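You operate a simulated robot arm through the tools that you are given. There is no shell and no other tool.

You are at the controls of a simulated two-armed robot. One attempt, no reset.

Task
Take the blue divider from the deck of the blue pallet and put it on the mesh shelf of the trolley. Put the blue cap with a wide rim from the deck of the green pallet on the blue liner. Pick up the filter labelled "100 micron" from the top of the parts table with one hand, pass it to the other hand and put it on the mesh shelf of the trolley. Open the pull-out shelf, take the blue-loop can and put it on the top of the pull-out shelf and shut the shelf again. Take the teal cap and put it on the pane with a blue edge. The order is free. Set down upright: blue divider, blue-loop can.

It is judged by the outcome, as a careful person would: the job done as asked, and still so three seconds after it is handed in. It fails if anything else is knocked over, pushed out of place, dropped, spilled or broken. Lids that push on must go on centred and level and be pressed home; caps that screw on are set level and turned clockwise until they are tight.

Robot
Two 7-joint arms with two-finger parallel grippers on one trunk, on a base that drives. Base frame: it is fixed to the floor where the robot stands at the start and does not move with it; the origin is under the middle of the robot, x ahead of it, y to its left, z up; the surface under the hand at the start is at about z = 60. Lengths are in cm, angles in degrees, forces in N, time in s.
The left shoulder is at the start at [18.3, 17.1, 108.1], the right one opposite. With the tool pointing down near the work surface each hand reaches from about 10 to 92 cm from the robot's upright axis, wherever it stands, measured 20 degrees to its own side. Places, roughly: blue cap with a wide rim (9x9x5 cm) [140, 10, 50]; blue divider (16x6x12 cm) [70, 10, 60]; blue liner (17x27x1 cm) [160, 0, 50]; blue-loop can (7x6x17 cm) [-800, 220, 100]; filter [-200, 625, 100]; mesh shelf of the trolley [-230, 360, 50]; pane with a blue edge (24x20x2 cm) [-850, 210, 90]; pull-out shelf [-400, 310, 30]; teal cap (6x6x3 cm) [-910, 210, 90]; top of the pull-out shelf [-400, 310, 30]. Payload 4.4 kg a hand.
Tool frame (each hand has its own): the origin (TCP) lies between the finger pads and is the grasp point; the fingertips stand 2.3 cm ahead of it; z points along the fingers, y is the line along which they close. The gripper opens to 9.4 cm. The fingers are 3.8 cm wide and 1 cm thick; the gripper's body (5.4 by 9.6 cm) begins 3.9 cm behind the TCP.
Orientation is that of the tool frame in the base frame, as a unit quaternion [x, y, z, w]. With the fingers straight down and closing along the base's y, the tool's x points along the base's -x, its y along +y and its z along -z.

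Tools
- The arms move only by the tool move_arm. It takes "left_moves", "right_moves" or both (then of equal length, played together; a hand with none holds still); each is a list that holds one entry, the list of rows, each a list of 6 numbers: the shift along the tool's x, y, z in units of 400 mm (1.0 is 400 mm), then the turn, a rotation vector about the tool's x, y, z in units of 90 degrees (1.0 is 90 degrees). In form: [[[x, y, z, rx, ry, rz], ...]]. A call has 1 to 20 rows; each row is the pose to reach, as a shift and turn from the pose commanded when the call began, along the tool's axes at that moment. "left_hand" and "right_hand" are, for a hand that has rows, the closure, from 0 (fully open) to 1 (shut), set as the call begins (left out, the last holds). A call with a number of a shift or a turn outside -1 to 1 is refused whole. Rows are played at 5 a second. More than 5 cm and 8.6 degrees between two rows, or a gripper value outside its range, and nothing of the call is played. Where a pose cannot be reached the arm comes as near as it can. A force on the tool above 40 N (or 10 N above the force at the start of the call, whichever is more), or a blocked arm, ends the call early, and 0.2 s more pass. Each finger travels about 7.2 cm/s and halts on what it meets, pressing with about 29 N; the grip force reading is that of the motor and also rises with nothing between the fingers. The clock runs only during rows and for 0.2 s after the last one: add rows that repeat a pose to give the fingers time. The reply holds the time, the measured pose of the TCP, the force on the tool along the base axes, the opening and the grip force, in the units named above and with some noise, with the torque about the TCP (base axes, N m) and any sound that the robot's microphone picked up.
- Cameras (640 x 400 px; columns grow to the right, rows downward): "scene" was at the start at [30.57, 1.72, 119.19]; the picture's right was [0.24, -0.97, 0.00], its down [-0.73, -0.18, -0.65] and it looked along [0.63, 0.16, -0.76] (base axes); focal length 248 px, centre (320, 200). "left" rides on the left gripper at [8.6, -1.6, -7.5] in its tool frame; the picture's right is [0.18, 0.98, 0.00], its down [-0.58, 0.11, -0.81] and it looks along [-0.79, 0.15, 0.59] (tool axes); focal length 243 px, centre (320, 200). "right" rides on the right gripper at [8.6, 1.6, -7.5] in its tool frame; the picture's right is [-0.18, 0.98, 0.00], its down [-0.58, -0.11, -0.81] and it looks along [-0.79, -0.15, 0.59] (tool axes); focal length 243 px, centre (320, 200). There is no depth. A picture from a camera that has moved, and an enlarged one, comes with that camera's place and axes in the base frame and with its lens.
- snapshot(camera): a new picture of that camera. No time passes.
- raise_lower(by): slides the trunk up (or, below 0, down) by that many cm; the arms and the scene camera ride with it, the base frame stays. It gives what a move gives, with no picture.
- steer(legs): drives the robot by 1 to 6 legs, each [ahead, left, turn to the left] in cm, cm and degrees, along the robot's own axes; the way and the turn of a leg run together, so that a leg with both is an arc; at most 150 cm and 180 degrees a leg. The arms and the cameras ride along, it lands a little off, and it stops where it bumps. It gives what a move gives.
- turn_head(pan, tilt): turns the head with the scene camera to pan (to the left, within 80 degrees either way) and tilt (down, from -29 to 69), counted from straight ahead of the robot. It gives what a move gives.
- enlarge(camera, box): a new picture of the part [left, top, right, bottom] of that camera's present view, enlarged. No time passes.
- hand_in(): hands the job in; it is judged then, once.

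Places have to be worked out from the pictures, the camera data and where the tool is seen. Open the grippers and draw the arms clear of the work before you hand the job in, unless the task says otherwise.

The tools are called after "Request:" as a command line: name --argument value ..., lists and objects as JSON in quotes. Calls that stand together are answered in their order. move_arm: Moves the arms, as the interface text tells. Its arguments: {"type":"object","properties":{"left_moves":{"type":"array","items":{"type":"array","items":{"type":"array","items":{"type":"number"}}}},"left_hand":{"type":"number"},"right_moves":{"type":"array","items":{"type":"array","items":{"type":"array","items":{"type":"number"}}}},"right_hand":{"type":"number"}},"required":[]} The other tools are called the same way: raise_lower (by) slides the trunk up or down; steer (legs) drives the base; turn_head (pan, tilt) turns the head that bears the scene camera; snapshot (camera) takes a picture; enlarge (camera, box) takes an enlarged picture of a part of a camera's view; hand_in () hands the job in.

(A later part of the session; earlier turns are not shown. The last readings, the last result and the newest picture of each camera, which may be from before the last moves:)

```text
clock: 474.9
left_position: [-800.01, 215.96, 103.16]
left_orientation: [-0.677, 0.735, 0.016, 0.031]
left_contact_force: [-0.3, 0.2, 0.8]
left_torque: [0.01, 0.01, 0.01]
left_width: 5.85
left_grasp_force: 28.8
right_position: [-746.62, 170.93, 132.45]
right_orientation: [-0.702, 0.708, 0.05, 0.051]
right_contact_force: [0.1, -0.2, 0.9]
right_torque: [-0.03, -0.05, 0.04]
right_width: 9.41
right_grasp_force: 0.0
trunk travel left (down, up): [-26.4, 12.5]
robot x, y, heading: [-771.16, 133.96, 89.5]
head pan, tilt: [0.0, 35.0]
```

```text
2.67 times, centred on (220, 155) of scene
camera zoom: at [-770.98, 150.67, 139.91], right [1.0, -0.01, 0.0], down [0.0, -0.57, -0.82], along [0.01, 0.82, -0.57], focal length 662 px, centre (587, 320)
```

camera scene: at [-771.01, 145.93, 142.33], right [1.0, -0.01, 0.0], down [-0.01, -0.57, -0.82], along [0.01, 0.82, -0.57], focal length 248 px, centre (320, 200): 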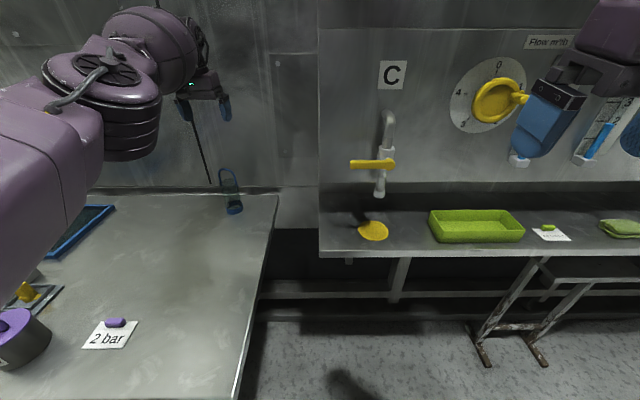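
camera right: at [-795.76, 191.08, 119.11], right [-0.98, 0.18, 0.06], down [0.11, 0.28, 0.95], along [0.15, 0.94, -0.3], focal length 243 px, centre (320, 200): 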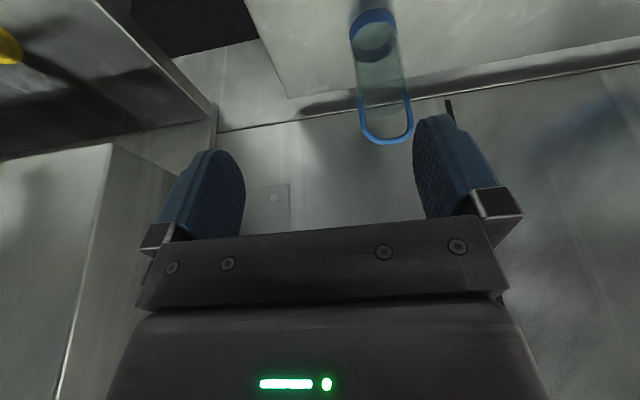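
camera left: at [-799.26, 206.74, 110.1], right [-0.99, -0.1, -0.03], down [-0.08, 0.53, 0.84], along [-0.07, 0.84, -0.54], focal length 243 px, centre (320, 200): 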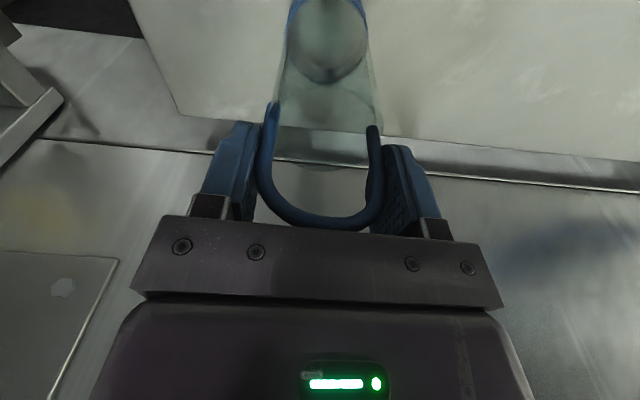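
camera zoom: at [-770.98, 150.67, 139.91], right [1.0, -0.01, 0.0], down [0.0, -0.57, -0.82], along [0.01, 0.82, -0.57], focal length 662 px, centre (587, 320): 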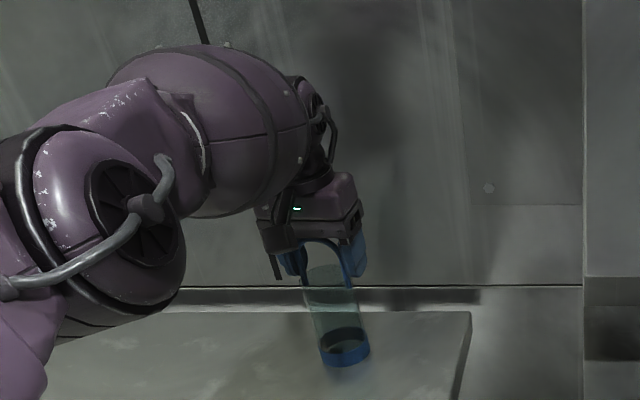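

Gripped (5.85 cm). I lift with the trunk, then back away from the bench.

Request:
raise_lower --by 5

Request:
snapshot --camera "left"

Request:
steer --legs '[[-50, 0, 0]]'

Request:
snapshot --camera "scene"

```text
clock: 475.9
left_position: [-799.92, 215.56, 112.53]
left_orientation: [-0.676, 0.734, 0.036, 0.052]
left_contact_force: [0.6, -0.5, -0.1]
left_torque: [0.0, 0.02, -0.02]
left_width: 5.81
left_grasp_force: 29.3
right_position: [-746.46, 171.02, 137.4]
right_orientation: [-0.703, 0.708, 0.05, 0.051]
right_contact_force: [-0.7, 0.1, -0.1]
right_torque: [-0.04, -0.01, -0.03]
right_width: 9.43
right_grasp_force: 0.0
trunk travel left (down, up): [-31.4, 7.5]
robot x, y, heading: [-770.95, 134.07, 89.5]
head pan, tilt: [0.0, 35.0]
```

```text
taken
camera left: at [-799.26, 205.94, 118.93], right [-0.99, -0.1, -0.04], down [-0.08, 0.49, 0.87], along [-0.07, 0.87, -0.49], focal length 243 px, centre (320, 200)
```

left: 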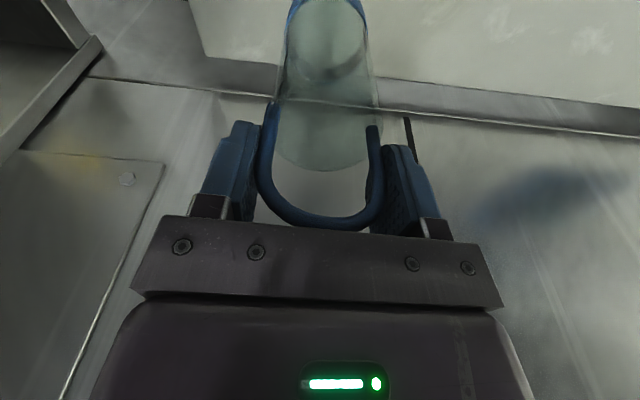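

```text
clock: 478.9
left_position: [-800.71, 164.66, 112.52]
left_orientation: [-0.678, 0.732, 0.036, 0.052]
left_contact_force: [-0.4, 0.3, -0.5]
left_torque: [0.03, 0.01, 0.0]
left_width: 5.83
left_grasp_force: 29.4
right_position: [-746.92, 120.34, 137.31]
right_orientation: [0.705, -0.705, -0.051, -0.051]
right_contact_force: [-0.2, -0.3, 0.0]
right_torque: [-0.01, 0.0, 0.01]
right_width: 9.41
right_grasp_force: 0.1
trunk travel left (down, up): [-31.4, 7.5]
robot x, y, heading: [-771.55, 83.12, 89.7]
head pan, tilt: [0.0, 35.0]
```

```text
taken
camera scene: at [-771.34, 97.85, 145.15], right [1.0, 0.0, 0.0], down [0.0, -0.57, -0.82], along [0.0, 0.82, -0.57], focal length 248 px, centre (320, 200)
```

scene: 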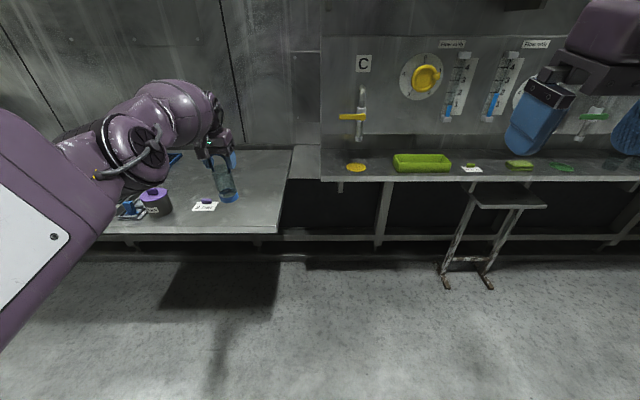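

The can is secure. I move back and left a bit, then turn right to face +x and look along the aisle toward the east.

Request:
steer --legs '[[-10, 25, 0], [0, 0, -90]]'

Request:
turn_head --pan 0 --tilt 25

Request:
snapshot --camera "scene"

```text
clock: 485.6
left_position: [-714.49, 99.57, 112.56]
left_orientation: [0.055, 0.996, -0.012, 0.062]
left_contact_force: [-0.2, -0.3, -1.2]
left_torque: [0.0, -0.01, 0.01]
left_width: 5.8
left_grasp_force: 29.6
right_position: [-760.67, 47.61, 137.4]
right_orientation: [0.018, 0.997, -0.001, 0.071]
right_contact_force: [-0.7, -0.1, 0.0]
right_torque: [0.0, -0.02, 0.0]
right_width: 9.41
right_grasp_force: 0.1
trunk travel left (down, up): [-31.4, 7.5]
robot x, y, heading: [-796.85, 73.4, -2.3]
head pan, tilt: [0.0, 35.0]
```

```text
clock: 486.3
left_position: [-714.48, 99.67, 112.65]
left_orientation: [0.054, 0.997, -0.012, 0.062]
left_contact_force: [0.3, -0.1, -0.9]
left_torque: [0.01, 0.0, -0.02]
left_width: 5.82
left_grasp_force: 28.7
right_position: [-760.72, 47.49, 137.35]
right_orientation: [0.018, 0.997, -0.001, 0.073]
right_contact_force: [0.6, -0.3, -0.4]
right_torque: [0.01, 0.0, 0.03]
right_width: 9.4
right_grasp_force: 0.1
trunk travel left (down, up): [-31.4, 7.5]
robot x, y, heading: [-797.07, 73.5, -2.1]
head pan, tilt: [0.0, 25.0]
```

```text
taken
camera scene: at [-781.58, 72.55, 146.72], right [-0.04, -1.0, 0.0], down [-0.42, 0.02, -0.91], along [0.91, -0.03, -0.42], focal length 248 px, centre (320, 200)
```

scene: 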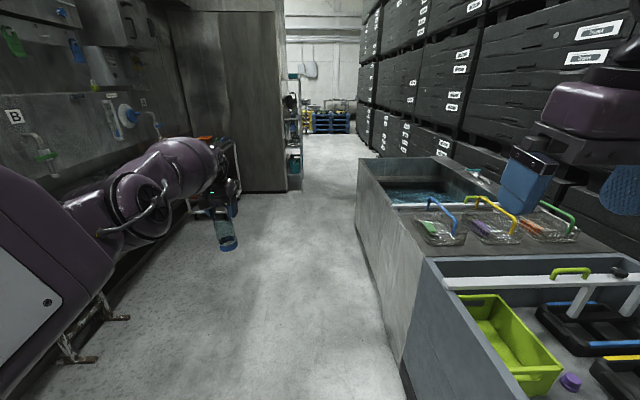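

Clear aisle: container edge at y≈23 on the right, cabinet and rack near (-429, 91+) on the left. I drive east in stages.

Request:
steer --legs '[[120, 0, 2], [110, 0, 0], [70, -27, 0], [130, 0, 0]]'

Request:
snapshot --camera "scene"

Request:
turn_head --pan 45 --tilt 20

Request:
snapshot --camera "scene"

```text
clock: 499.9
left_position: [-446.17, 89.51, 112.62]
left_orientation: [0.025, 0.999, -0.007, 0.048]
left_contact_force: [-6.3, -2.3, 1.5]
left_torque: [0.06, -0.31, -0.13]
left_width: 5.79
left_grasp_force: 29.6
right_position: [-488.39, 33.94, 137.48]
right_orientation: [-0.014, 0.997, 0.001, 0.072]
right_contact_force: [0.6, -0.5, 0.0]
right_torque: [-0.01, 0.01, -0.03]
right_width: 9.43
right_grasp_force: 0.0
trunk travel left (down, up): [-31.4, 7.5]
robot x, y, heading: [-526.12, 57.19, 1.6]
head pan, tilt: [0.0, 25.0]
stopped in leg 3: the force on the tool passed its limit at 236 N (the readings are from after the stop); the commanded pose is now the measured one
```

```text
taken
camera scene: at [-510.86, 57.66, 146.74], right [0.03, -1.0, 0.0], down [-0.42, -0.01, -0.91], along [0.91, 0.03, -0.42], focal length 248 px, centre (320, 200)
```

scene: 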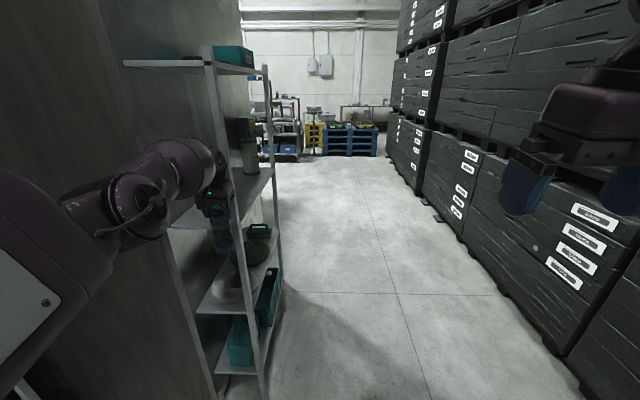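

```text
clock: 501.0
left_position: [-446.17, 89.53, 112.68]
left_orientation: [0.024, 0.999, -0.007, 0.047]
left_contact_force: [-9.4, 0.0, 0.4]
left_torque: [-0.01, -0.43, -0.2]
left_width: 5.83
left_grasp_force: 29.0
right_position: [-488.4, 34.07, 137.46]
right_orientation: [-0.013, 0.997, 0.001, 0.072]
right_contact_force: [-0.3, 0.4, 0.7]
right_torque: [-0.04, -0.01, -0.02]
right_width: 9.42
right_grasp_force: 0.0
trunk travel left (down, up): [-31.4, 7.5]
robot x, y, heading: [-526.49, 57.23, 1.6]
head pan, tilt: [45.0, 20.0]
```

```text
taken
camera scene: at [-513.67, 64.15, 147.55], right [0.73, -0.69, 0.0], down [-0.23, -0.25, -0.94], along [0.65, 0.68, -0.34], focal length 248 px, centre (320, 200)
```

scene: 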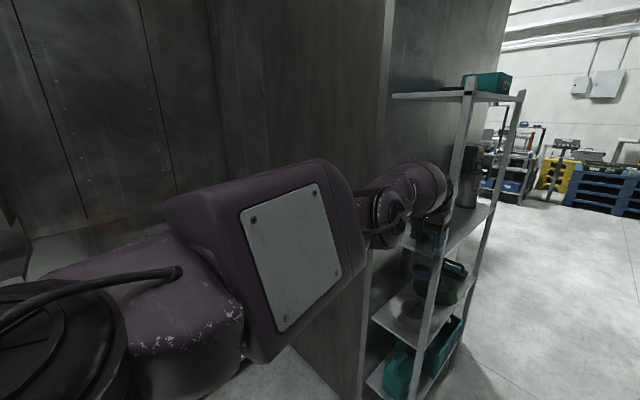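

The can bumped the rack's shelf. I check with the left camera before backing off.

Request:
snapshot --camera "left"

Request:
enlarge --camera "scene" --box '[340, 60, 540, 400]'

```text
taken
camera left: at [-455.55, 88.46, 119.34], right [-0.13, 0.99, -0.03], down [0.51, 0.09, 0.86], along [0.85, 0.1, -0.52], focal length 243 px, centre (320, 200)
```

left: 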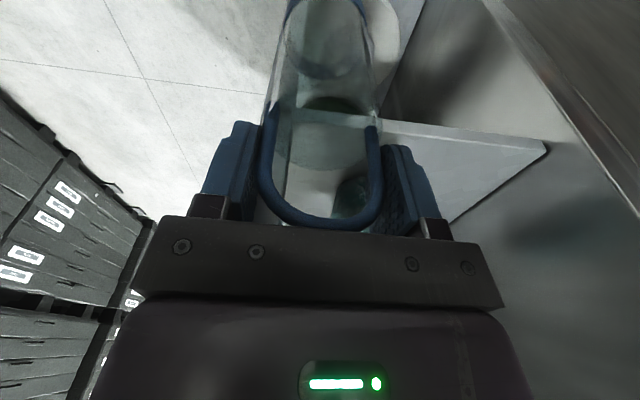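

```text
1.18 times, centred on (440, 230) of scene
camera zoom: at [-513.67, 64.15, 147.55], right [0.73, -0.69, 0.0], down [-0.23, -0.25, -0.94], along [0.65, 0.68, -0.34], focal length 292 px, centre (179, 165)
```

zoom: 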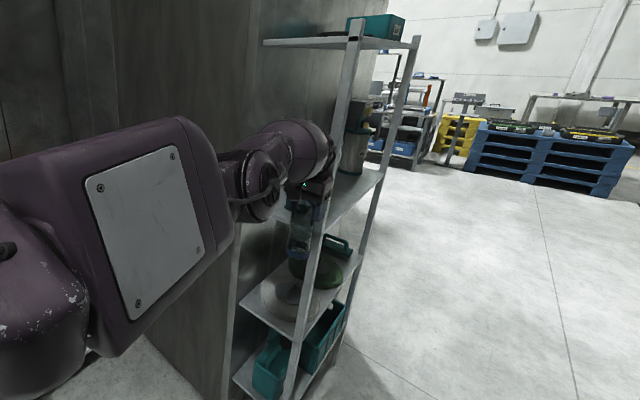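

The can is intact, and the rack's items still stand. I back off straight, then pass further to the right.

Request:
steer --legs '[[-18, 0, 0]]'

Request:
snapshot --camera "left"

Request:
turn_head --pan 20 --tilt 20

Request:
snapshot --camera "scene"

Request:
enlarge --camera "scene" --box '[160, 60, 340, 300]'

```text
clock: 502.5
left_position: [-463.8, 89.13, 112.6]
left_orientation: [0.025, 0.999, -0.007, 0.047]
left_contact_force: [-1.4, 0.3, 0.3]
left_torque: [0.03, -0.01, -0.01]
left_width: 5.77
left_grasp_force: 29.1
right_position: [-505.96, 33.5, 137.31]
right_orientation: [-0.013, 0.997, 0.001, 0.071]
right_contact_force: [0.2, 0.4, 0.1]
right_torque: [0.03, 0.0, -0.01]
right_width: 9.42
right_grasp_force: 0.1
trunk travel left (down, up): [-31.4, 7.5]
robot x, y, heading: [-543.73, 56.75, 1.6]
head pan, tilt: [45.0, 20.0]
```

```text
taken
camera left: at [-473.24, 88.02, 119.31], right [-0.13, 0.99, -0.03], down [0.51, 0.09, 0.86], along [0.85, 0.1, -0.52], focal length 243 px, centre (320, 200)
```

left: 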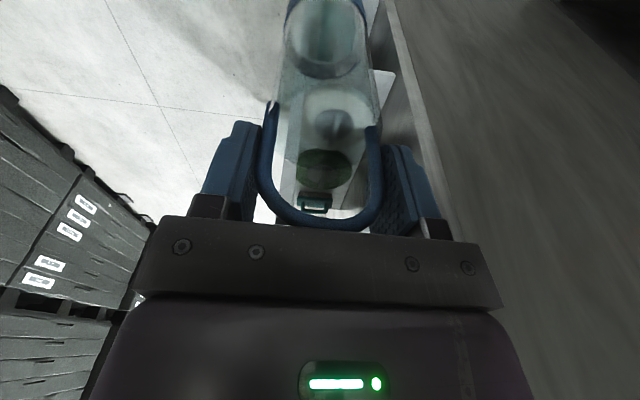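

```text
clock: 503.4
left_position: [-463.76, 89.15, 112.56]
left_orientation: [0.025, 0.999, -0.007, 0.048]
left_contact_force: [-0.3, -0.1, -2.0]
left_torque: [0.05, -0.01, 0.0]
left_width: 5.81
left_grasp_force: 28.8
right_position: [-505.93, 33.62, 137.26]
right_orientation: [-0.014, 0.997, 0.001, 0.071]
right_contact_force: [-0.1, -0.3, -0.4]
right_torque: [0.02, -0.02, 0.0]
right_width: 9.36
right_grasp_force: 0.0
trunk travel left (down, up): [-31.4, 7.5]
robot x, y, heading: [-543.85, 56.93, 1.5]
head pan, tilt: [20.0, 20.0]
```

```text
taken
camera scene: at [-528.99, 60.36, 147.53], right [0.37, -0.93, 0.0], down [-0.32, -0.13, -0.94], along [0.87, 0.35, -0.34], focal length 248 px, centre (320, 200)
```

scene: 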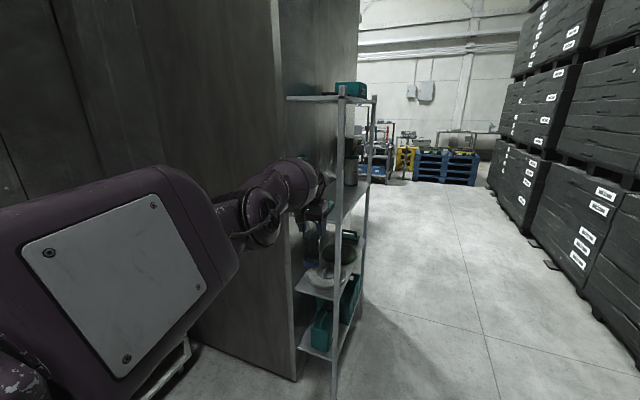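

```text
1.67 times, centred on (250, 180) of scene
camera zoom: at [-528.99, 60.36, 147.53], right [0.37, -0.93, 0.0], down [-0.32, -0.13, -0.94], along [0.87, 0.35, -0.34], focal length 414 px, centre (437, 233)
```

zoom: 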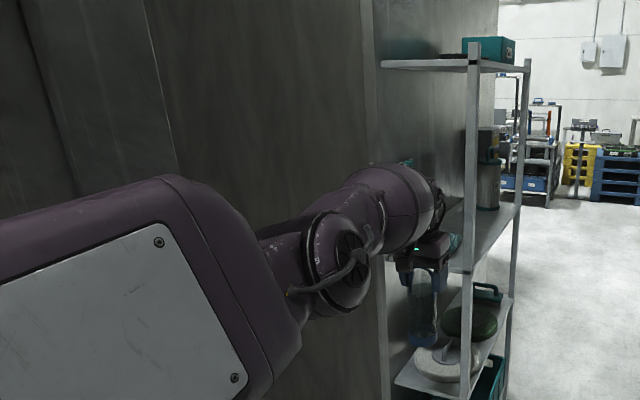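

Free, and the can is unharmed. The rack's outer posts are at y≈85, so I shift right to y≈5 before passing it.

Request:
steer --legs '[[3, -30, 0], [4, -22, -1.5]]'

Request:
turn_head --pan 30 --tilt 25

Request:
snapshot --camera "scene"

```text
clock: 504.9
left_position: [-462.3, 81.95, 112.61]
left_orientation: [0.033, 0.998, -0.009, 0.047]
left_contact_force: [-0.3, -0.8, -0.5]
left_torque: [-0.01, 0.01, -0.02]
left_width: 5.81
left_grasp_force: 29.0
right_position: [-505.09, 27.1, 137.4]
right_orientation: [-0.007, 0.997, 0.001, 0.072]
right_contact_force: [0.2, 0.5, -0.4]
right_torque: [-0.01, 0.0, 0.01]
right_width: 9.41
right_grasp_force: 0.2
trunk travel left (down, up): [-31.4, 7.5]
robot x, y, heading: [-542.77, 51.39, 0.8]
head pan, tilt: [20.0, 20.0]
stopped in leg 1: the robot was blocked; the commanded pose is now the measured one
```

```text
clock: 505.6
left_position: [-462.21, 81.9, 112.65]
left_orientation: [0.032, 0.998, -0.008, 0.047]
left_contact_force: [0.2, 0.6, -1.0]
left_torque: [0.0, -0.02, -0.01]
left_width: 5.81
left_grasp_force: 28.9
right_position: [-505.16, 27.03, 137.41]
right_orientation: [-0.006, 0.997, 0.002, 0.073]
right_contact_force: [-0.1, 0.7, -0.4]
right_torque: [0.03, -0.01, -0.01]
right_width: 9.4
right_grasp_force: 0.1
trunk travel left (down, up): [-31.4, 7.5]
robot x, y, heading: [-543.06, 51.24, 1.0]
head pan, tilt: [30.0, 25.0]
```

```text
taken
camera scene: at [-528.66, 55.61, 146.73], right [0.51, -0.86, 0.0], down [-0.36, -0.22, -0.91], along [0.78, 0.46, -0.42], focal length 248 px, centre (320, 200)
```

scene: 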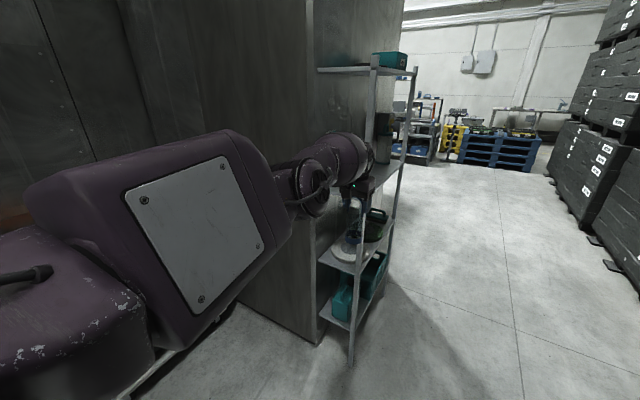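

Blocked on the right, presumably by the container's end. I look there.

Request:
turn_head --pan -75 --tilt 40

Request:
snapshot --camera "scene"

Request:
turn_head --pan -40 --tilt 50

Request:
snapshot --camera "scene"

```text
clock: 507.5
left_position: [-462.22, 81.9, 112.68]
left_orientation: [0.032, 0.998, -0.008, 0.046]
left_contact_force: [0.1, -0.1, -1.7]
left_torque: [0.01, -0.05, -0.03]
left_width: 5.8
left_grasp_force: 29.0
right_position: [-505.18, 27.12, 137.4]
right_orientation: [-0.007, 0.997, 0.001, 0.071]
right_contact_force: [0.0, -0.1, -0.4]
right_torque: [0.0, 0.01, -0.01]
right_width: 9.4
right_grasp_force: 0.1
trunk travel left (down, up): [-31.4, 7.5]
robot x, y, heading: [-543.01, 51.05, 0.5]
head pan, tilt: [-75.0, 40.0]
```

```text
taken
camera scene: at [-534.26, 42.74, 144.39], right [-0.96, -0.27, 0.0], down [-0.18, 0.62, -0.77], along [0.21, -0.74, -0.64], focal length 248 px, centre (320, 200)
```

scene: 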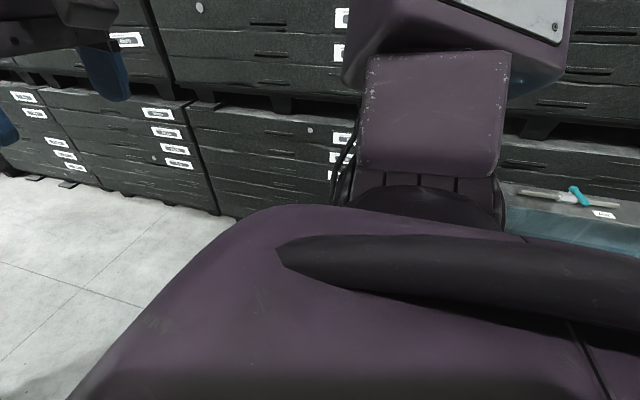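

```text
clock: 508.5
left_position: [-462.2, 81.88, 112.69]
left_orientation: [0.032, 0.998, -0.008, 0.047]
left_contact_force: [-1.0, 0.1, -0.3]
left_torque: [-0.06, -0.02, 0.01]
left_width: 5.83
left_grasp_force: 28.7
right_position: [-505.16, 27.07, 137.48]
right_orientation: [-0.007, 0.997, 0.001, 0.071]
right_contact_force: [-0.8, 0.4, 0.5]
right_torque: [0.01, 0.0, 0.04]
right_width: 9.42
right_grasp_force: 0.0
trunk travel left (down, up): [-31.4, 7.5]
robot x, y, heading: [-542.81, 51.04, 0.4]
head pan, tilt: [-40.0, 50.0]
```

```text
taken
camera scene: at [-530.61, 46.04, 142.98], right [-0.63, -0.77, 0.0], down [-0.59, 0.48, -0.64], along [0.5, -0.41, -0.77], focal length 248 px, centre (320, 200)
```

scene: 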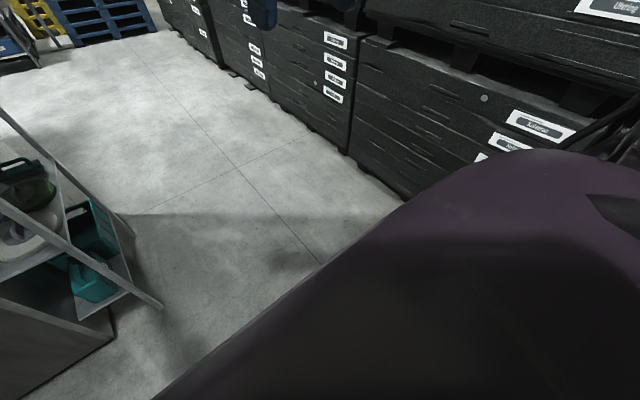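

The container ends near x≈-571, right behind me on the right. I turn right 25° in place to swing the can away from the rack, then drive diagonally forward into the open.

Request:
steer --legs '[[0, 0, -25], [55, 0, 0]]'

Request:
turn_head --pan 45 --tilt 25

Request:
snapshot --camera "scene"

```text
clock: 510.0
left_position: [-455.41, 54.12, 112.51]
left_orientation: [0.203, 0.978, -0.015, 0.044]
left_contact_force: [1.0, 0.2, -1.4]
left_torque: [0.01, -0.04, 0.01]
left_width: 5.79
left_grasp_force: 28.6
right_position: [-514.24, 16.97, 137.33]
right_orientation: [0.165, 0.984, -0.011, 0.071]
right_contact_force: [0.2, -1.2, 0.0]
right_torque: [0.03, -0.01, -0.03]
right_width: 9.38
right_grasp_force: 0.1
trunk travel left (down, up): [-31.4, 7.5]
robot x, y, heading: [-541.67, 52.42, -19.0]
head pan, tilt: [-40.0, 50.0]
stopped in leg 1: the robot was blocked; the commanded pose is now the measured one
```

```text
clock: 511.6
left_position: [-455.37, 54.3, 112.6]
left_orientation: [0.203, 0.978, -0.016, 0.044]
left_contact_force: [0.1, 0.3, 0.0]
left_torque: [0.0, -0.02, -0.04]
left_width: 5.82
left_grasp_force: 28.9
right_position: [-514.17, 17.1, 137.39]
right_orientation: [0.165, 0.984, -0.011, 0.071]
right_contact_force: [0.5, -0.7, -0.9]
right_torque: [0.02, -0.01, 0.0]
right_width: 9.41
right_grasp_force: 0.2
trunk travel left (down, up): [-31.4, 7.5]
robot x, y, heading: [-541.73, 52.07, -19.0]
head pan, tilt: [45.0, 25.0]
```

```text
taken
camera scene: at [-527.44, 54.17, 146.72], right [0.44, -0.9, 0.0], down [-0.38, -0.19, -0.91], along [0.81, 0.4, -0.42], focal length 248 px, centre (320, 200)
```

scene: 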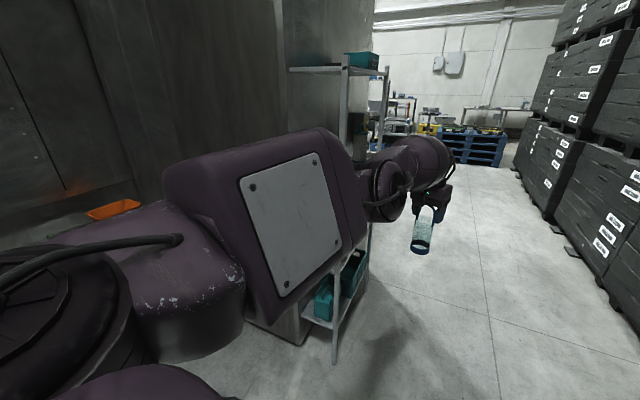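

The turn stopped at -19° (enough). I drive ahead carefully in short legs.

Request:
steer --legs '[[25, 0, 0]]'

Request:
snapshot --camera "scene"

```text
clock: 513.4
left_position: [-432.08, 45.64, 112.47]
left_orientation: [0.207, 0.977, -0.016, 0.044]
left_contact_force: [-0.1, -0.4, -0.8]
left_torque: [0.01, 0.0, 0.01]
left_width: 5.81
left_grasp_force: 28.8
right_position: [-491.22, 8.91, 137.45]
right_orientation: [0.168, 0.983, -0.011, 0.07]
right_contact_force: [0.1, 0.4, 0.8]
right_torque: [-0.01, 0.02, -0.02]
right_width: 9.38
right_grasp_force: 0.1
trunk travel left (down, up): [-31.4, 7.5]
robot x, y, heading: [-518.75, 44.14, -19.1]
head pan, tilt: [45.0, 25.0]
```

```text
taken
camera scene: at [-504.17, 46.01, 146.72], right [0.43, -0.9, 0.0], down [-0.38, -0.18, -0.91], along [0.82, 0.39, -0.42], focal length 248 px, centre (320, 200)
```

scene: 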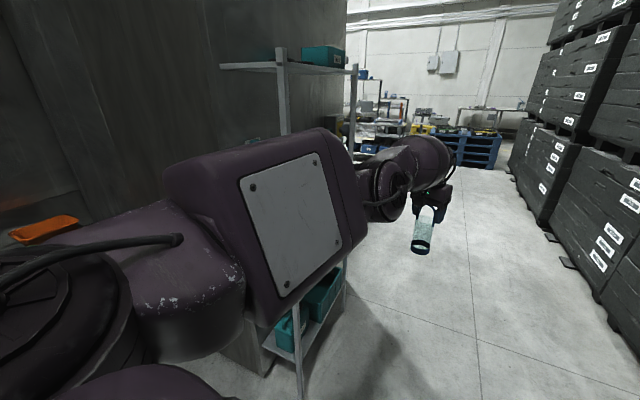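

Request:
steer --legs '[[30, -20, 0], [25, 0, 0], [0, 0, 19]]'

Request:
turn_head --pan 0 --tilt 20

Request:
snapshot --camera "scene"

```text
clock: 514.3
left_position: [-430.41, 43.77, 112.42]
left_orientation: [0.211, 0.976, -0.016, 0.043]
left_contact_force: [1.0, 0.0, -0.4]
left_torque: [-0.01, 0.03, 0.0]
left_width: 5.81
left_grasp_force: 28.7
right_position: [-489.89, 7.65, 137.31]
right_orientation: [0.173, 0.982, -0.013, 0.069]
right_contact_force: [0.0, -1.1, 0.1]
right_torque: [0.03, 0.04, -0.01]
right_width: 9.44
right_grasp_force: 0.1
trunk travel left (down, up): [-31.4, 7.5]
robot x, y, heading: [-516.82, 43.82, -19.9]
head pan, tilt: [45.0, 25.0]
stopped in leg 1: the robot was blocked; the commanded pose is now the measured one
```

```text
clock: 515.5
left_position: [-430.64, 44.01, 112.7]
left_orientation: [0.211, 0.976, -0.017, 0.045]
left_contact_force: [0.2, -0.5, -0.3]
left_torque: [0.02, -0.02, 0.01]
left_width: 5.8
left_grasp_force: 29.2
right_position: [-490.14, 7.88, 137.38]
right_orientation: [0.173, 0.982, -0.013, 0.071]
right_contact_force: [-0.4, 0.2, 1.1]
right_torque: [0.01, -0.01, -0.01]
right_width: 9.4
right_grasp_force: 0.0
trunk travel left (down, up): [-31.4, 7.5]
robot x, y, heading: [-516.59, 43.36, -19.8]
head pan, tilt: [0.0, 20.0]
```

```text
taken
camera scene: at [-502.29, 38.08, 147.54], right [-0.34, -0.94, 0.0], down [-0.32, 0.12, -0.94], along [0.88, -0.32, -0.34], focal length 248 px, centre (320, 200)
```

scene: 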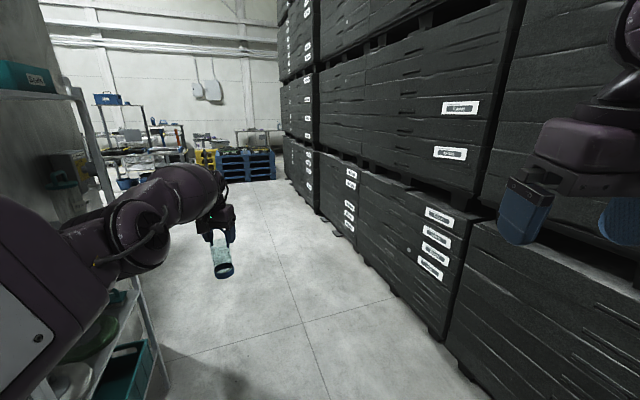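

My base is touching the container's corner (it extends to about (-521, 23)). I shift 3 cm left and then go straight ahead along this heading.

Request:
steer --legs '[[0, 3, 0], [22, 0, 0], [22, 0, 0]]'

Request:
turn_head --pan 55 --tilt 25

Request:
snapshot --camera "scene"

```text
clock: 519.0
left_position: [-389.0, 32.47, 112.65]
left_orientation: [0.21, 0.977, -0.017, 0.044]
left_contact_force: [0.5, 0.5, -1.0]
left_torque: [-0.01, -0.01, 0.01]
left_width: 5.79
left_grasp_force: 29.1
right_position: [-448.5, -3.92, 137.41]
right_orientation: [0.172, 0.983, -0.012, 0.07]
right_contact_force: [0.3, 0.0, 0.3]
right_torque: [0.0, -0.01, -0.03]
right_width: 9.39
right_grasp_force: 0.0
trunk travel left (down, up): [-31.4, 7.5]
robot x, y, heading: [-475.38, 31.88, -19.8]
head pan, tilt: [0.0, 20.0]
```

```text
clock: 520.2
left_position: [-388.99, 32.4, 112.69]
left_orientation: [0.209, 0.977, -0.017, 0.045]
left_contact_force: [0.1, -0.4, -1.1]
left_torque: [0.0, -0.01, 0.02]
left_width: 5.8
left_grasp_force: 28.6
right_position: [-448.45, -3.79, 137.45]
right_orientation: [0.172, 0.983, -0.012, 0.071]
right_contact_force: [-0.4, 1.2, 0.4]
right_torque: [-0.03, -0.01, 0.02]
right_width: 9.42
right_grasp_force: 0.0
trunk travel left (down, up): [-31.4, 7.5]
robot x, y, heading: [-475.57, 31.79, -19.6]
head pan, tilt: [55.0, 25.0]
```

```text
taken
camera scene: at [-461.9, 34.76, 146.73], right [0.58, -0.82, 0.0], down [-0.34, -0.24, -0.91], along [0.74, 0.52, -0.42], focal length 248 px, centre (320, 200)
```

scene: 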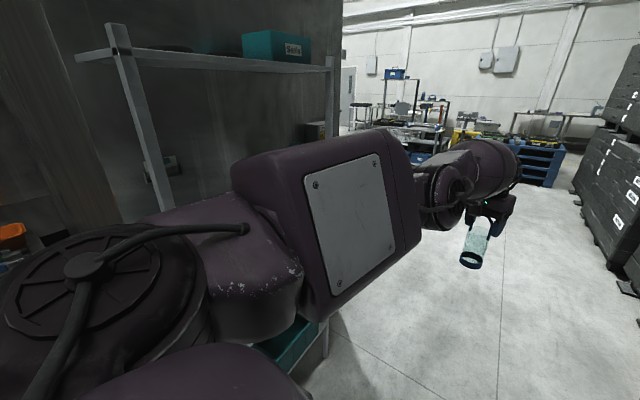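

Request:
steer --legs '[[30, -15, 0], [0, 0, 19.8], [120, 0, 0], [130, 5, 0]]'

Request:
turn_head --pan 0 --tilt 20

Request:
snapshot --camera "scene"

Request:
snapshot --camera "left"

```text
clock: 535.3
left_position: [-121.73, 43.53, 112.75]
left_orientation: [0.037, 0.998, -0.009, 0.047]
left_contact_force: [0.4, -0.3, -0.3]
left_torque: [0.0, 0.0, 0.03]
left_width: 5.82
left_grasp_force: 28.7
right_position: [-165.11, -10.83, 137.46]
right_orientation: [-0.003, 0.997, 0.001, 0.071]
right_contact_force: [-0.3, -0.1, -0.4]
right_torque: [0.03, 0.0, -0.01]
right_width: 9.41
right_grasp_force: 0.2
trunk travel left (down, up): [-31.4, 7.5]
robot x, y, heading: [-202.56, 13.77, 0.4]
head pan, tilt: [55.0, 25.0]
```

```text
clock: 536.5
left_position: [-121.61, 43.6, 112.71]
left_orientation: [0.037, 0.998, -0.009, 0.047]
left_contact_force: [-0.4, -0.8, -0.7]
left_torque: [0.01, 0.02, -0.02]
left_width: 5.81
left_grasp_force: 28.6
right_position: [-165.12, -10.8, 137.5]
right_orientation: [-0.002, 0.997, 0.0, 0.073]
right_contact_force: [0.1, 1.6, 1.0]
right_torque: [-0.03, 0.02, -0.04]
right_width: 9.4
right_grasp_force: 0.1
trunk travel left (down, up): [-31.4, 7.5]
robot x, y, heading: [-202.67, 13.23, 0.6]
head pan, tilt: [0.0, 20.0]
```

```text
taken
camera scene: at [-186.92, 13.25, 147.53], right [0.01, -1.0, 0.0], down [-0.34, 0.0, -0.94], along [0.94, 0.01, -0.34], focal length 248 px, centre (320, 200)
```

scene: 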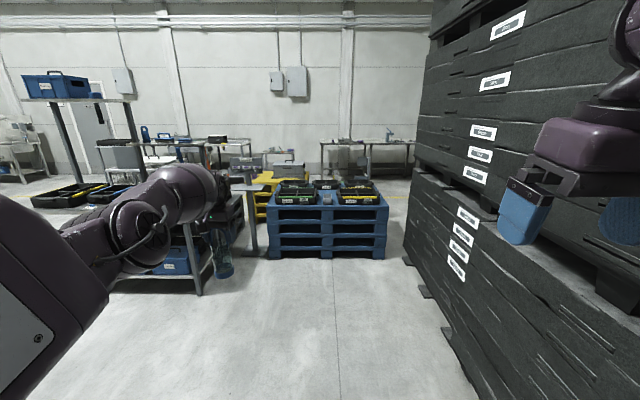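

```text
taken
camera left: at [-131.07, 42.68, 119.38], right [-0.11, 0.99, -0.03], down [0.51, 0.08, 0.86], along [0.85, 0.08, -0.52], focal length 243 px, centre (320, 200)
```

left: 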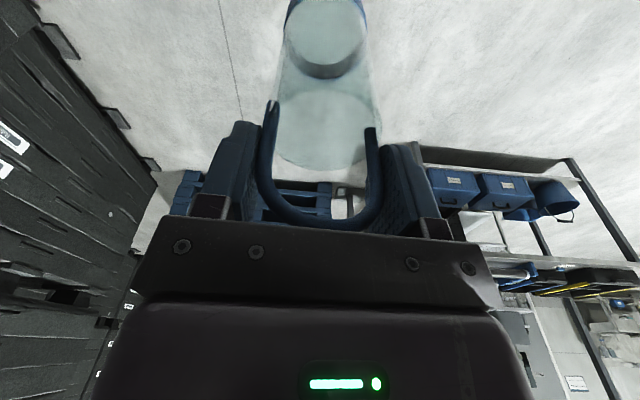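

I continue to x≈-120, turn left and go up the known corridor toward the north aisle, keeping well to the right of the conveyor.

Request:
steer --legs '[[82, 6, -0.5], [0, 0, 90], [0, -44, 0], [120, 0, 0]]'

Request:
turn_head --pan 10 --tilt 25

Request:
snapshot --camera "scene"

```text
clock: 554.3
left_position: [-101.85, 220.69, 112.58]
left_orientation: [-0.666, 0.744, 0.026, 0.039]
left_contact_force: [0.3, 0.7, 0.0]
left_torque: [-0.01, -0.01, 0.0]
left_width: 5.8
left_grasp_force: 29.0
right_position: [-49.09, 175.29, 137.44]
right_orientation: [-0.695, 0.716, 0.05, 0.052]
right_contact_force: [-0.5, -0.1, 0.6]
right_torque: [-0.01, -0.02, 0.0]
right_width: 9.4
right_grasp_force: 0.0
trunk travel left (down, up): [-31.4, 7.5]
robot x, y, heading: [-74.61, 138.72, 88.3]
head pan, tilt: [0.0, 20.0]
```

```text
clock: 555.0
left_position: [-101.81, 220.78, 112.7]
left_orientation: [-0.666, 0.744, 0.026, 0.04]
left_contact_force: [-0.6, -0.8, -1.2]
left_torque: [0.01, 0.01, -0.03]
left_width: 5.79
left_grasp_force: 28.8
right_position: [-49.08, 175.26, 137.41]
right_orientation: [-0.694, 0.716, 0.05, 0.052]
right_contact_force: [0.2, 0.4, 0.1]
right_torque: [0.03, 0.01, 0.02]
right_width: 9.4
right_grasp_force: 0.1
trunk travel left (down, up): [-31.4, 7.5]
robot x, y, heading: [-74.27, 138.77, 88.5]
head pan, tilt: [10.0, 25.0]
```

```text
taken
camera scene: at [-75.62, 153.84, 146.73], right [0.99, 0.14, 0.0], down [0.06, -0.42, -0.91], along [-0.13, 0.9, -0.42], focal length 248 px, centre (320, 200)
```

scene: 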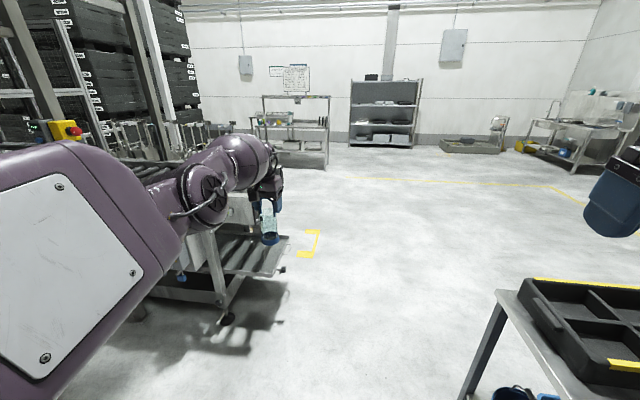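

Request:
steer --legs '[[70, -7, 1.5], [60, -8, 0], [130, -5, 0]]'

Request:
snapshot --camera "left"

Request:
turn_head --pan 70 --tilt 25

Request:
snapshot --camera "scene"

```text
clock: 568.0
left_position: [-89.68, 477.01, 112.77]
left_orientation: [-0.687, 0.725, 0.027, 0.039]
left_contact_force: [-0.1, -1.0, -0.1]
left_torque: [0.0, 0.03, 0.0]
left_width: 5.77
left_grasp_force: 29.1
right_position: [-34.4, 434.67, 137.38]
right_orientation: [0.714, -0.696, -0.052, -0.051]
right_contact_force: [-0.9, 1.1, -0.1]
right_torque: [0.0, 0.0, 0.01]
right_width: 9.42
right_grasp_force: 0.1
trunk travel left (down, up): [-31.4, 7.5]
robot x, y, heading: [-57.84, 396.63, 91.7]
head pan, tilt: [10.0, 25.0]
```

```text
taken
camera left: at [-88.62, 467.61, 119.37], right [-0.99, -0.13, -0.03], down [-0.09, 0.51, 0.86], along [-0.1, 0.85, -0.52], focal length 243 px, centre (320, 200)
```

left: 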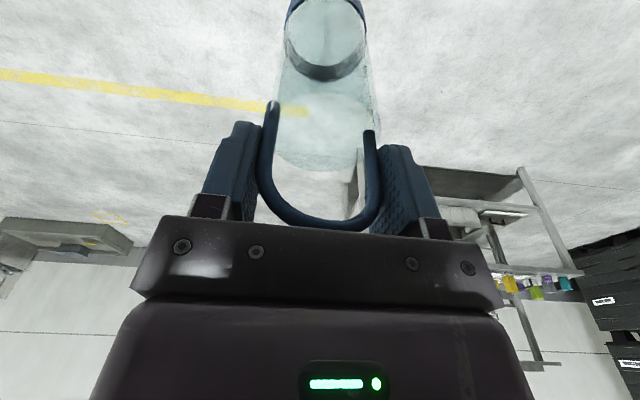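

```text
clock: 569.2
left_position: [-89.66, 476.96, 112.72]
left_orientation: [-0.687, 0.725, 0.028, 0.04]
left_contact_force: [0.0, -0.5, 0.1]
left_torque: [0.01, -0.02, 0.02]
left_width: 5.78
left_grasp_force: 28.9
right_position: [-34.55, 434.51, 137.51]
right_orientation: [0.714, -0.696, -0.052, -0.051]
right_contact_force: [-1.1, 0.2, -0.8]
right_torque: [-0.01, 0.0, -0.02]
right_width: 9.4
right_grasp_force: 0.1
trunk travel left (down, up): [-31.4, 7.5]
robot x, y, heading: [-57.8, 396.82, 91.3]
head pan, tilt: [70.0, 25.0]
```

```text
taken
camera scene: at [-66.64, 405.71, 146.73], right [0.32, 0.95, 0.0], down [0.4, -0.13, -0.91], along [-0.86, 0.29, -0.42], focal length 248 px, centre (320, 200)
```

scene: 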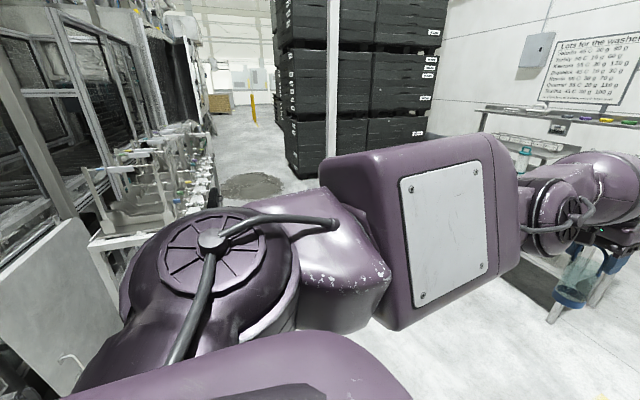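

I go on to y≈465, turn to face -x, and drive west past the trolley and the post to x≈-395.

Request:
steer --legs '[[68, 0, 0], [0, 0, 88.5], [120, 0, 0], [120, 0, 0], [100, 15, 0]]'

Request:
turn_head --pan 60 --tilt 40

Request:
snapshot --camera "scene"

```text
clock: 593.0
left_position: [-479.09, 409.58, 112.71]
left_orientation: [0.999, -0.019, -0.047, -0.008]
left_contact_force: [0.3, -0.1, -1.2]
left_torque: [0.0, 0.01, -0.01]
left_width: 5.76
left_grasp_force: 29.5
right_position: [-437.8, 465.42, 137.47]
right_orientation: [0.997, 0.02, -0.072, 0.002]
right_contact_force: [-0.4, 0.2, 1.5]
right_torque: [0.0, 0.0, 0.0]
right_width: 9.41
right_grasp_force: 0.1
trunk travel left (down, up): [-31.4, 7.5]
robot x, y, heading: [-399.71, 442.75, -177.7]
head pan, tilt: [70.0, 25.0]
```

```text
clock: 593.8
left_position: [-479.26, 409.59, 112.67]
left_orientation: [0.999, -0.019, -0.047, -0.008]
left_contact_force: [-0.2, 0.1, 0.0]
left_torque: [0.01, 0.03, 0.01]
left_width: 5.74
left_grasp_force: 28.4
right_position: [-437.74, 465.43, 137.44]
right_orientation: [0.997, 0.02, -0.072, 0.001]
right_contact_force: [-0.1, 0.2, -0.8]
right_torque: [-0.01, 0.0, 0.01]
right_width: 9.36
right_grasp_force: 0.1
trunk travel left (down, up): [-31.4, 7.5]
robot x, y, heading: [-399.78, 442.77, -177.7]
head pan, tilt: [60.0, 40.0]
```

```text
taken
camera scene: at [-409.42, 434.76, 144.4], right [-0.89, 0.46, 0.0], down [0.3, 0.57, -0.77], along [-0.35, -0.68, -0.64], focal length 248 px, centre (320, 200)
```

scene: 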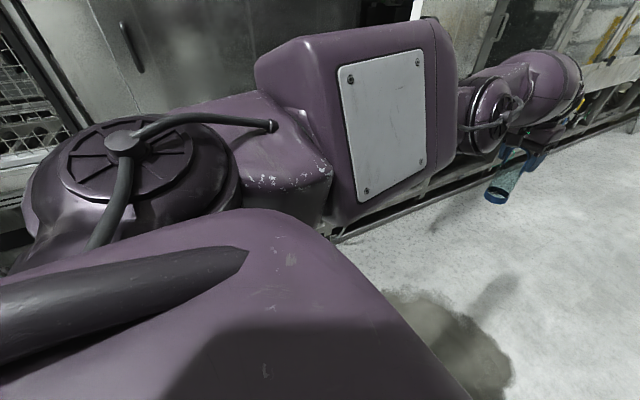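

I turn left to face the machine front.

Request:
steer --legs '[[0, 0, 87.7]]'

Request:
turn_head --pan 0 --tilt 45

Request:
snapshot --camera "scene"

```text
clock: 597.9
left_position: [-369.81, 361.58, 112.67]
left_orientation: [0.735, 0.676, -0.04, 0.027]
left_contact_force: [-0.3, 0.2, -1.3]
left_torque: [-0.03, -0.02, 0.0]
left_width: 5.73
left_grasp_force: 28.5
right_position: [-423.92, 405.49, 137.29]
right_orientation: [0.706, 0.704, -0.052, 0.051]
right_contact_force: [-0.2, 0.5, 0.2]
right_torque: [-0.04, 0.01, 0.01]
right_width: 9.39
right_grasp_force: 0.0
trunk travel left (down, up): [-31.4, 7.5]
robot x, y, heading: [-399.48, 442.73, -90.1]
head pan, tilt: [60.0, 40.0]
```

```text
clock: 599.2
left_position: [-369.89, 361.74, 112.82]
left_orientation: [0.735, 0.677, -0.04, 0.028]
left_contact_force: [0.2, -0.5, -0.8]
left_torque: [-0.05, -0.05, -0.01]
left_width: 5.73
left_grasp_force: 29.6
right_position: [-424.03, 405.42, 137.35]
right_orientation: [0.706, 0.704, -0.051, 0.051]
right_contact_force: [0.1, 0.0, -0.6]
right_torque: [-0.02, 0.02, -0.01]
right_width: 9.4
right_grasp_force: 0.0
trunk travel left (down, up): [-31.4, 7.5]
robot x, y, heading: [-399.77, 442.76, -90.2]
head pan, tilt: [0.0, 45.0]
```

```text
taken
camera scene: at [-399.37, 428.26, 143.67], right [-1.0, 0.0, 0.0], down [0.0, 0.71, -0.71], along [0.0, -0.71, -0.71], focal length 248 px, centre (320, 200)
```

scene: 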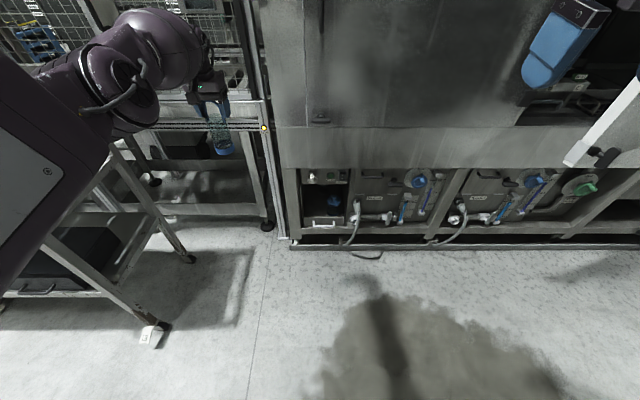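

Request:
enlarge --camera "scene" --box '[280, 150, 480, 260]'

Request:
enlarge --camera "scene" --box '[280, 160, 380, 250]'

```text
3.20 times, centred on (380, 205) of scene
camera zoom: at [-399.37, 428.26, 143.67], right [-1.0, 0.0, 0.0], down [0.0, 0.71, -0.71], along [0.0, -0.71, -0.71], focal length 795 px, centre (128, 184)
```

zoom: 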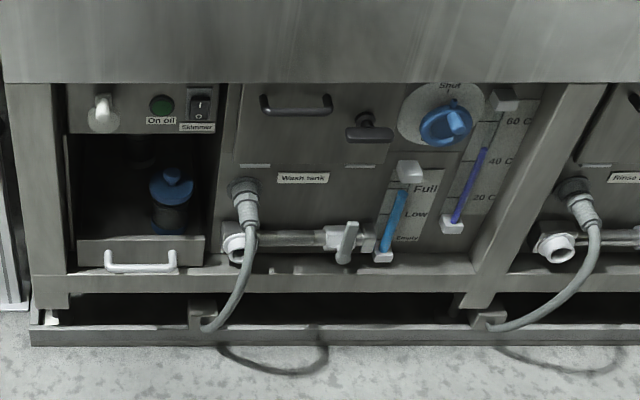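

```text
4.44 times, centred on (330, 205) of scene
camera zoom: at [-399.37, 428.26, 143.67], right [-1.0, 0.0, 0.0], down [0.0, 0.71, -0.71], along [0.0, -0.71, -0.71], focal length 1104 px, centre (276, 178)
```

zoom: 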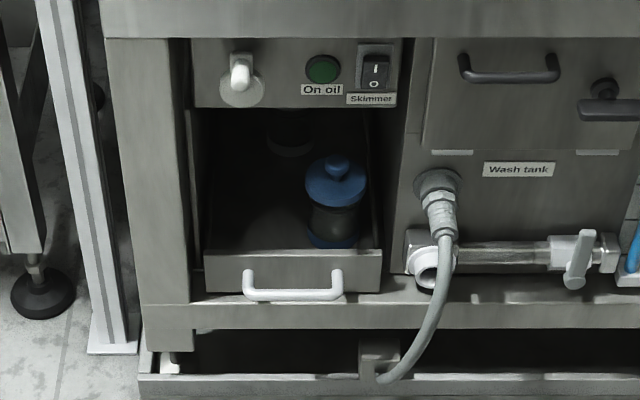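

The pull-out shelf is at x≈-402 with a white bar handle (about y 334, z 26), and a blue bottle stands inside it. I back off a bit, lower the trunk, and see how the arms follow.

Request:
steer --legs '[[-22, 0, 0]]'

Request:
raise_lower --by -20

Request:
snapshot --camera "scene"

Request:
snapshot --camera "left"

```text
clock: 600.9
left_position: [-369.87, 383.52, 112.69]
left_orientation: [0.734, 0.677, -0.039, 0.026]
left_contact_force: [-0.3, 0.0, -0.4]
left_torque: [0.01, -0.02, 0.02]
left_width: 5.73
left_grasp_force: 29.4
right_position: [-423.82, 427.24, 137.4]
right_orientation: [0.706, 0.704, -0.051, 0.051]
right_contact_force: [-0.4, 0.0, 0.7]
right_torque: [0.02, -0.01, 0.0]
right_width: 9.4
right_grasp_force: 0.1
trunk travel left (down, up): [-31.4, 7.5]
robot x, y, heading: [-399.26, 464.14, -89.8]
head pan, tilt: [0.0, 45.0]
```

```text
clock: 603.0
left_position: [-369.74, 388.19, 59.48]
left_orientation: [0.721, 0.667, 0.121, -0.147]
left_contact_force: [-0.7, 0.0, 0.5]
left_torque: [-0.04, 0.0, 0.01]
left_width: 5.75
left_grasp_force: 29.2
right_position: [-423.89, 427.44, 117.45]
right_orientation: [0.706, 0.704, -0.052, 0.053]
right_contact_force: [-0.6, 1.1, 0.6]
right_torque: [-0.02, -0.01, -0.01]
right_width: 9.42
right_grasp_force: 0.1
trunk travel left (down, up): [-11.4, 27.5]
robot x, y, heading: [-399.47, 464.34, -89.9]
head pan, tilt: [0.0, 45.0]
```

```text
taken
camera scene: at [-399.36, 434.79, 121.58], right [-1.0, 0.0, 0.0], down [0.0, 0.71, -0.71], along [0.0, -0.71, -0.71], focal length 248 px, centre (320, 200)
```

scene: 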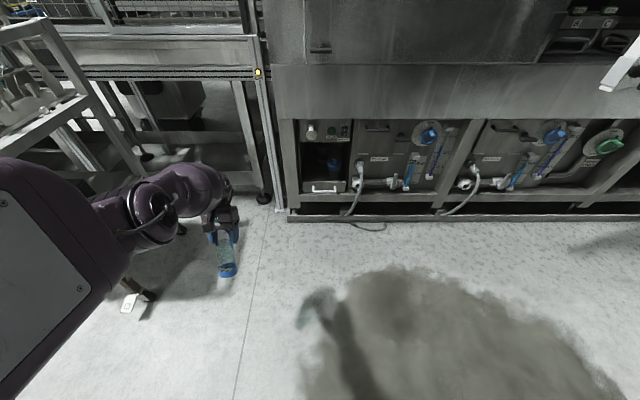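

```text
taken
camera left: at [-370.55, 393.53, 69.65], right [0.99, 0.1, 0.02], down [0.08, -0.85, 0.53], along [0.07, -0.52, -0.85], focal length 243 px, centre (320, 200)
```

left: 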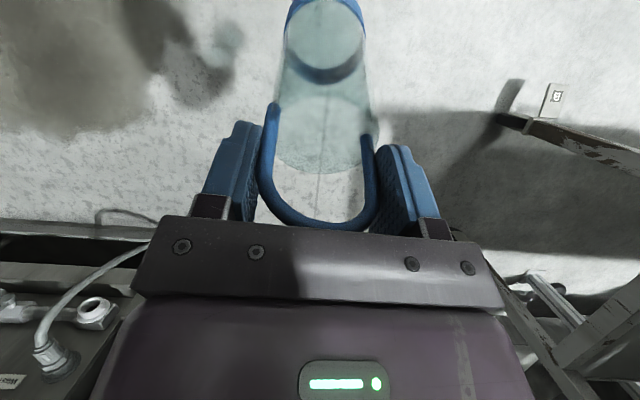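

The left arm swung down with the torso and the can is tilted. I straighten the left hand upright in place.

Request:
move_arm --left_moves '[[[0, 0, 0, 0, -0.07, 0], [0, 0, 0, 0, -0.14, 0], [0, 0, 0, 0, -0.21, 0], [0, 0, 0, 0, -0.286, 0], [0, 0, 0, 0, -0.286, 0]]]'

Request:
snapshot --camera "scene"

```text
clock: 604.2
left_position: [-368.05, 386.86, 57.98]
left_orientation: [0.732, 0.679, -0.049, -0.003]
left_contact_force: [0.7, -0.5, -0.8]
left_torque: [0.01, 0.02, -0.02]
left_width: 5.75
left_grasp_force: 28.6
left hand out of reach, approached as far as the arm can: row 1, 2, 3, 4, 5
right_position: [-423.87, 427.25, 117.41]
right_orientation: [0.707, 0.704, -0.051, 0.05]
right_contact_force: [0.9, 0.8, 0.2]
right_torque: [0.0, 0.02, 0.0]
right_width: 9.4
right_grasp_force: 0.1
trunk travel left (down, up): [-11.4, 27.5]
robot x, y, heading: [-399.16, 464.8, -90.4]
head pan, tilt: [0.0, 45.0]
```

```text
taken
camera scene: at [-399.35, 434.62, 121.49], right [-1.0, 0.0, 0.0], down [0.0, 0.71, -0.71], along [0.0, -0.71, -0.71], focal length 248 px, centre (320, 200)
```

scene: 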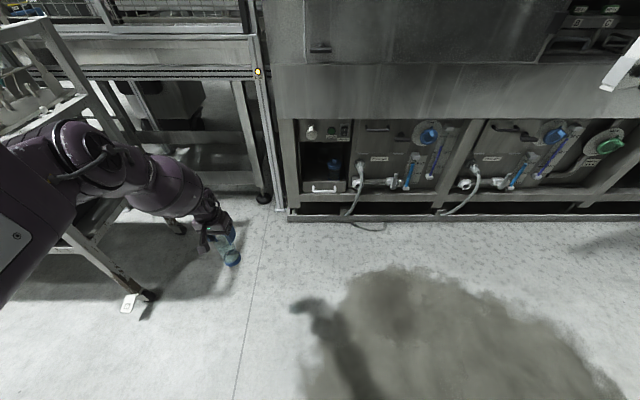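

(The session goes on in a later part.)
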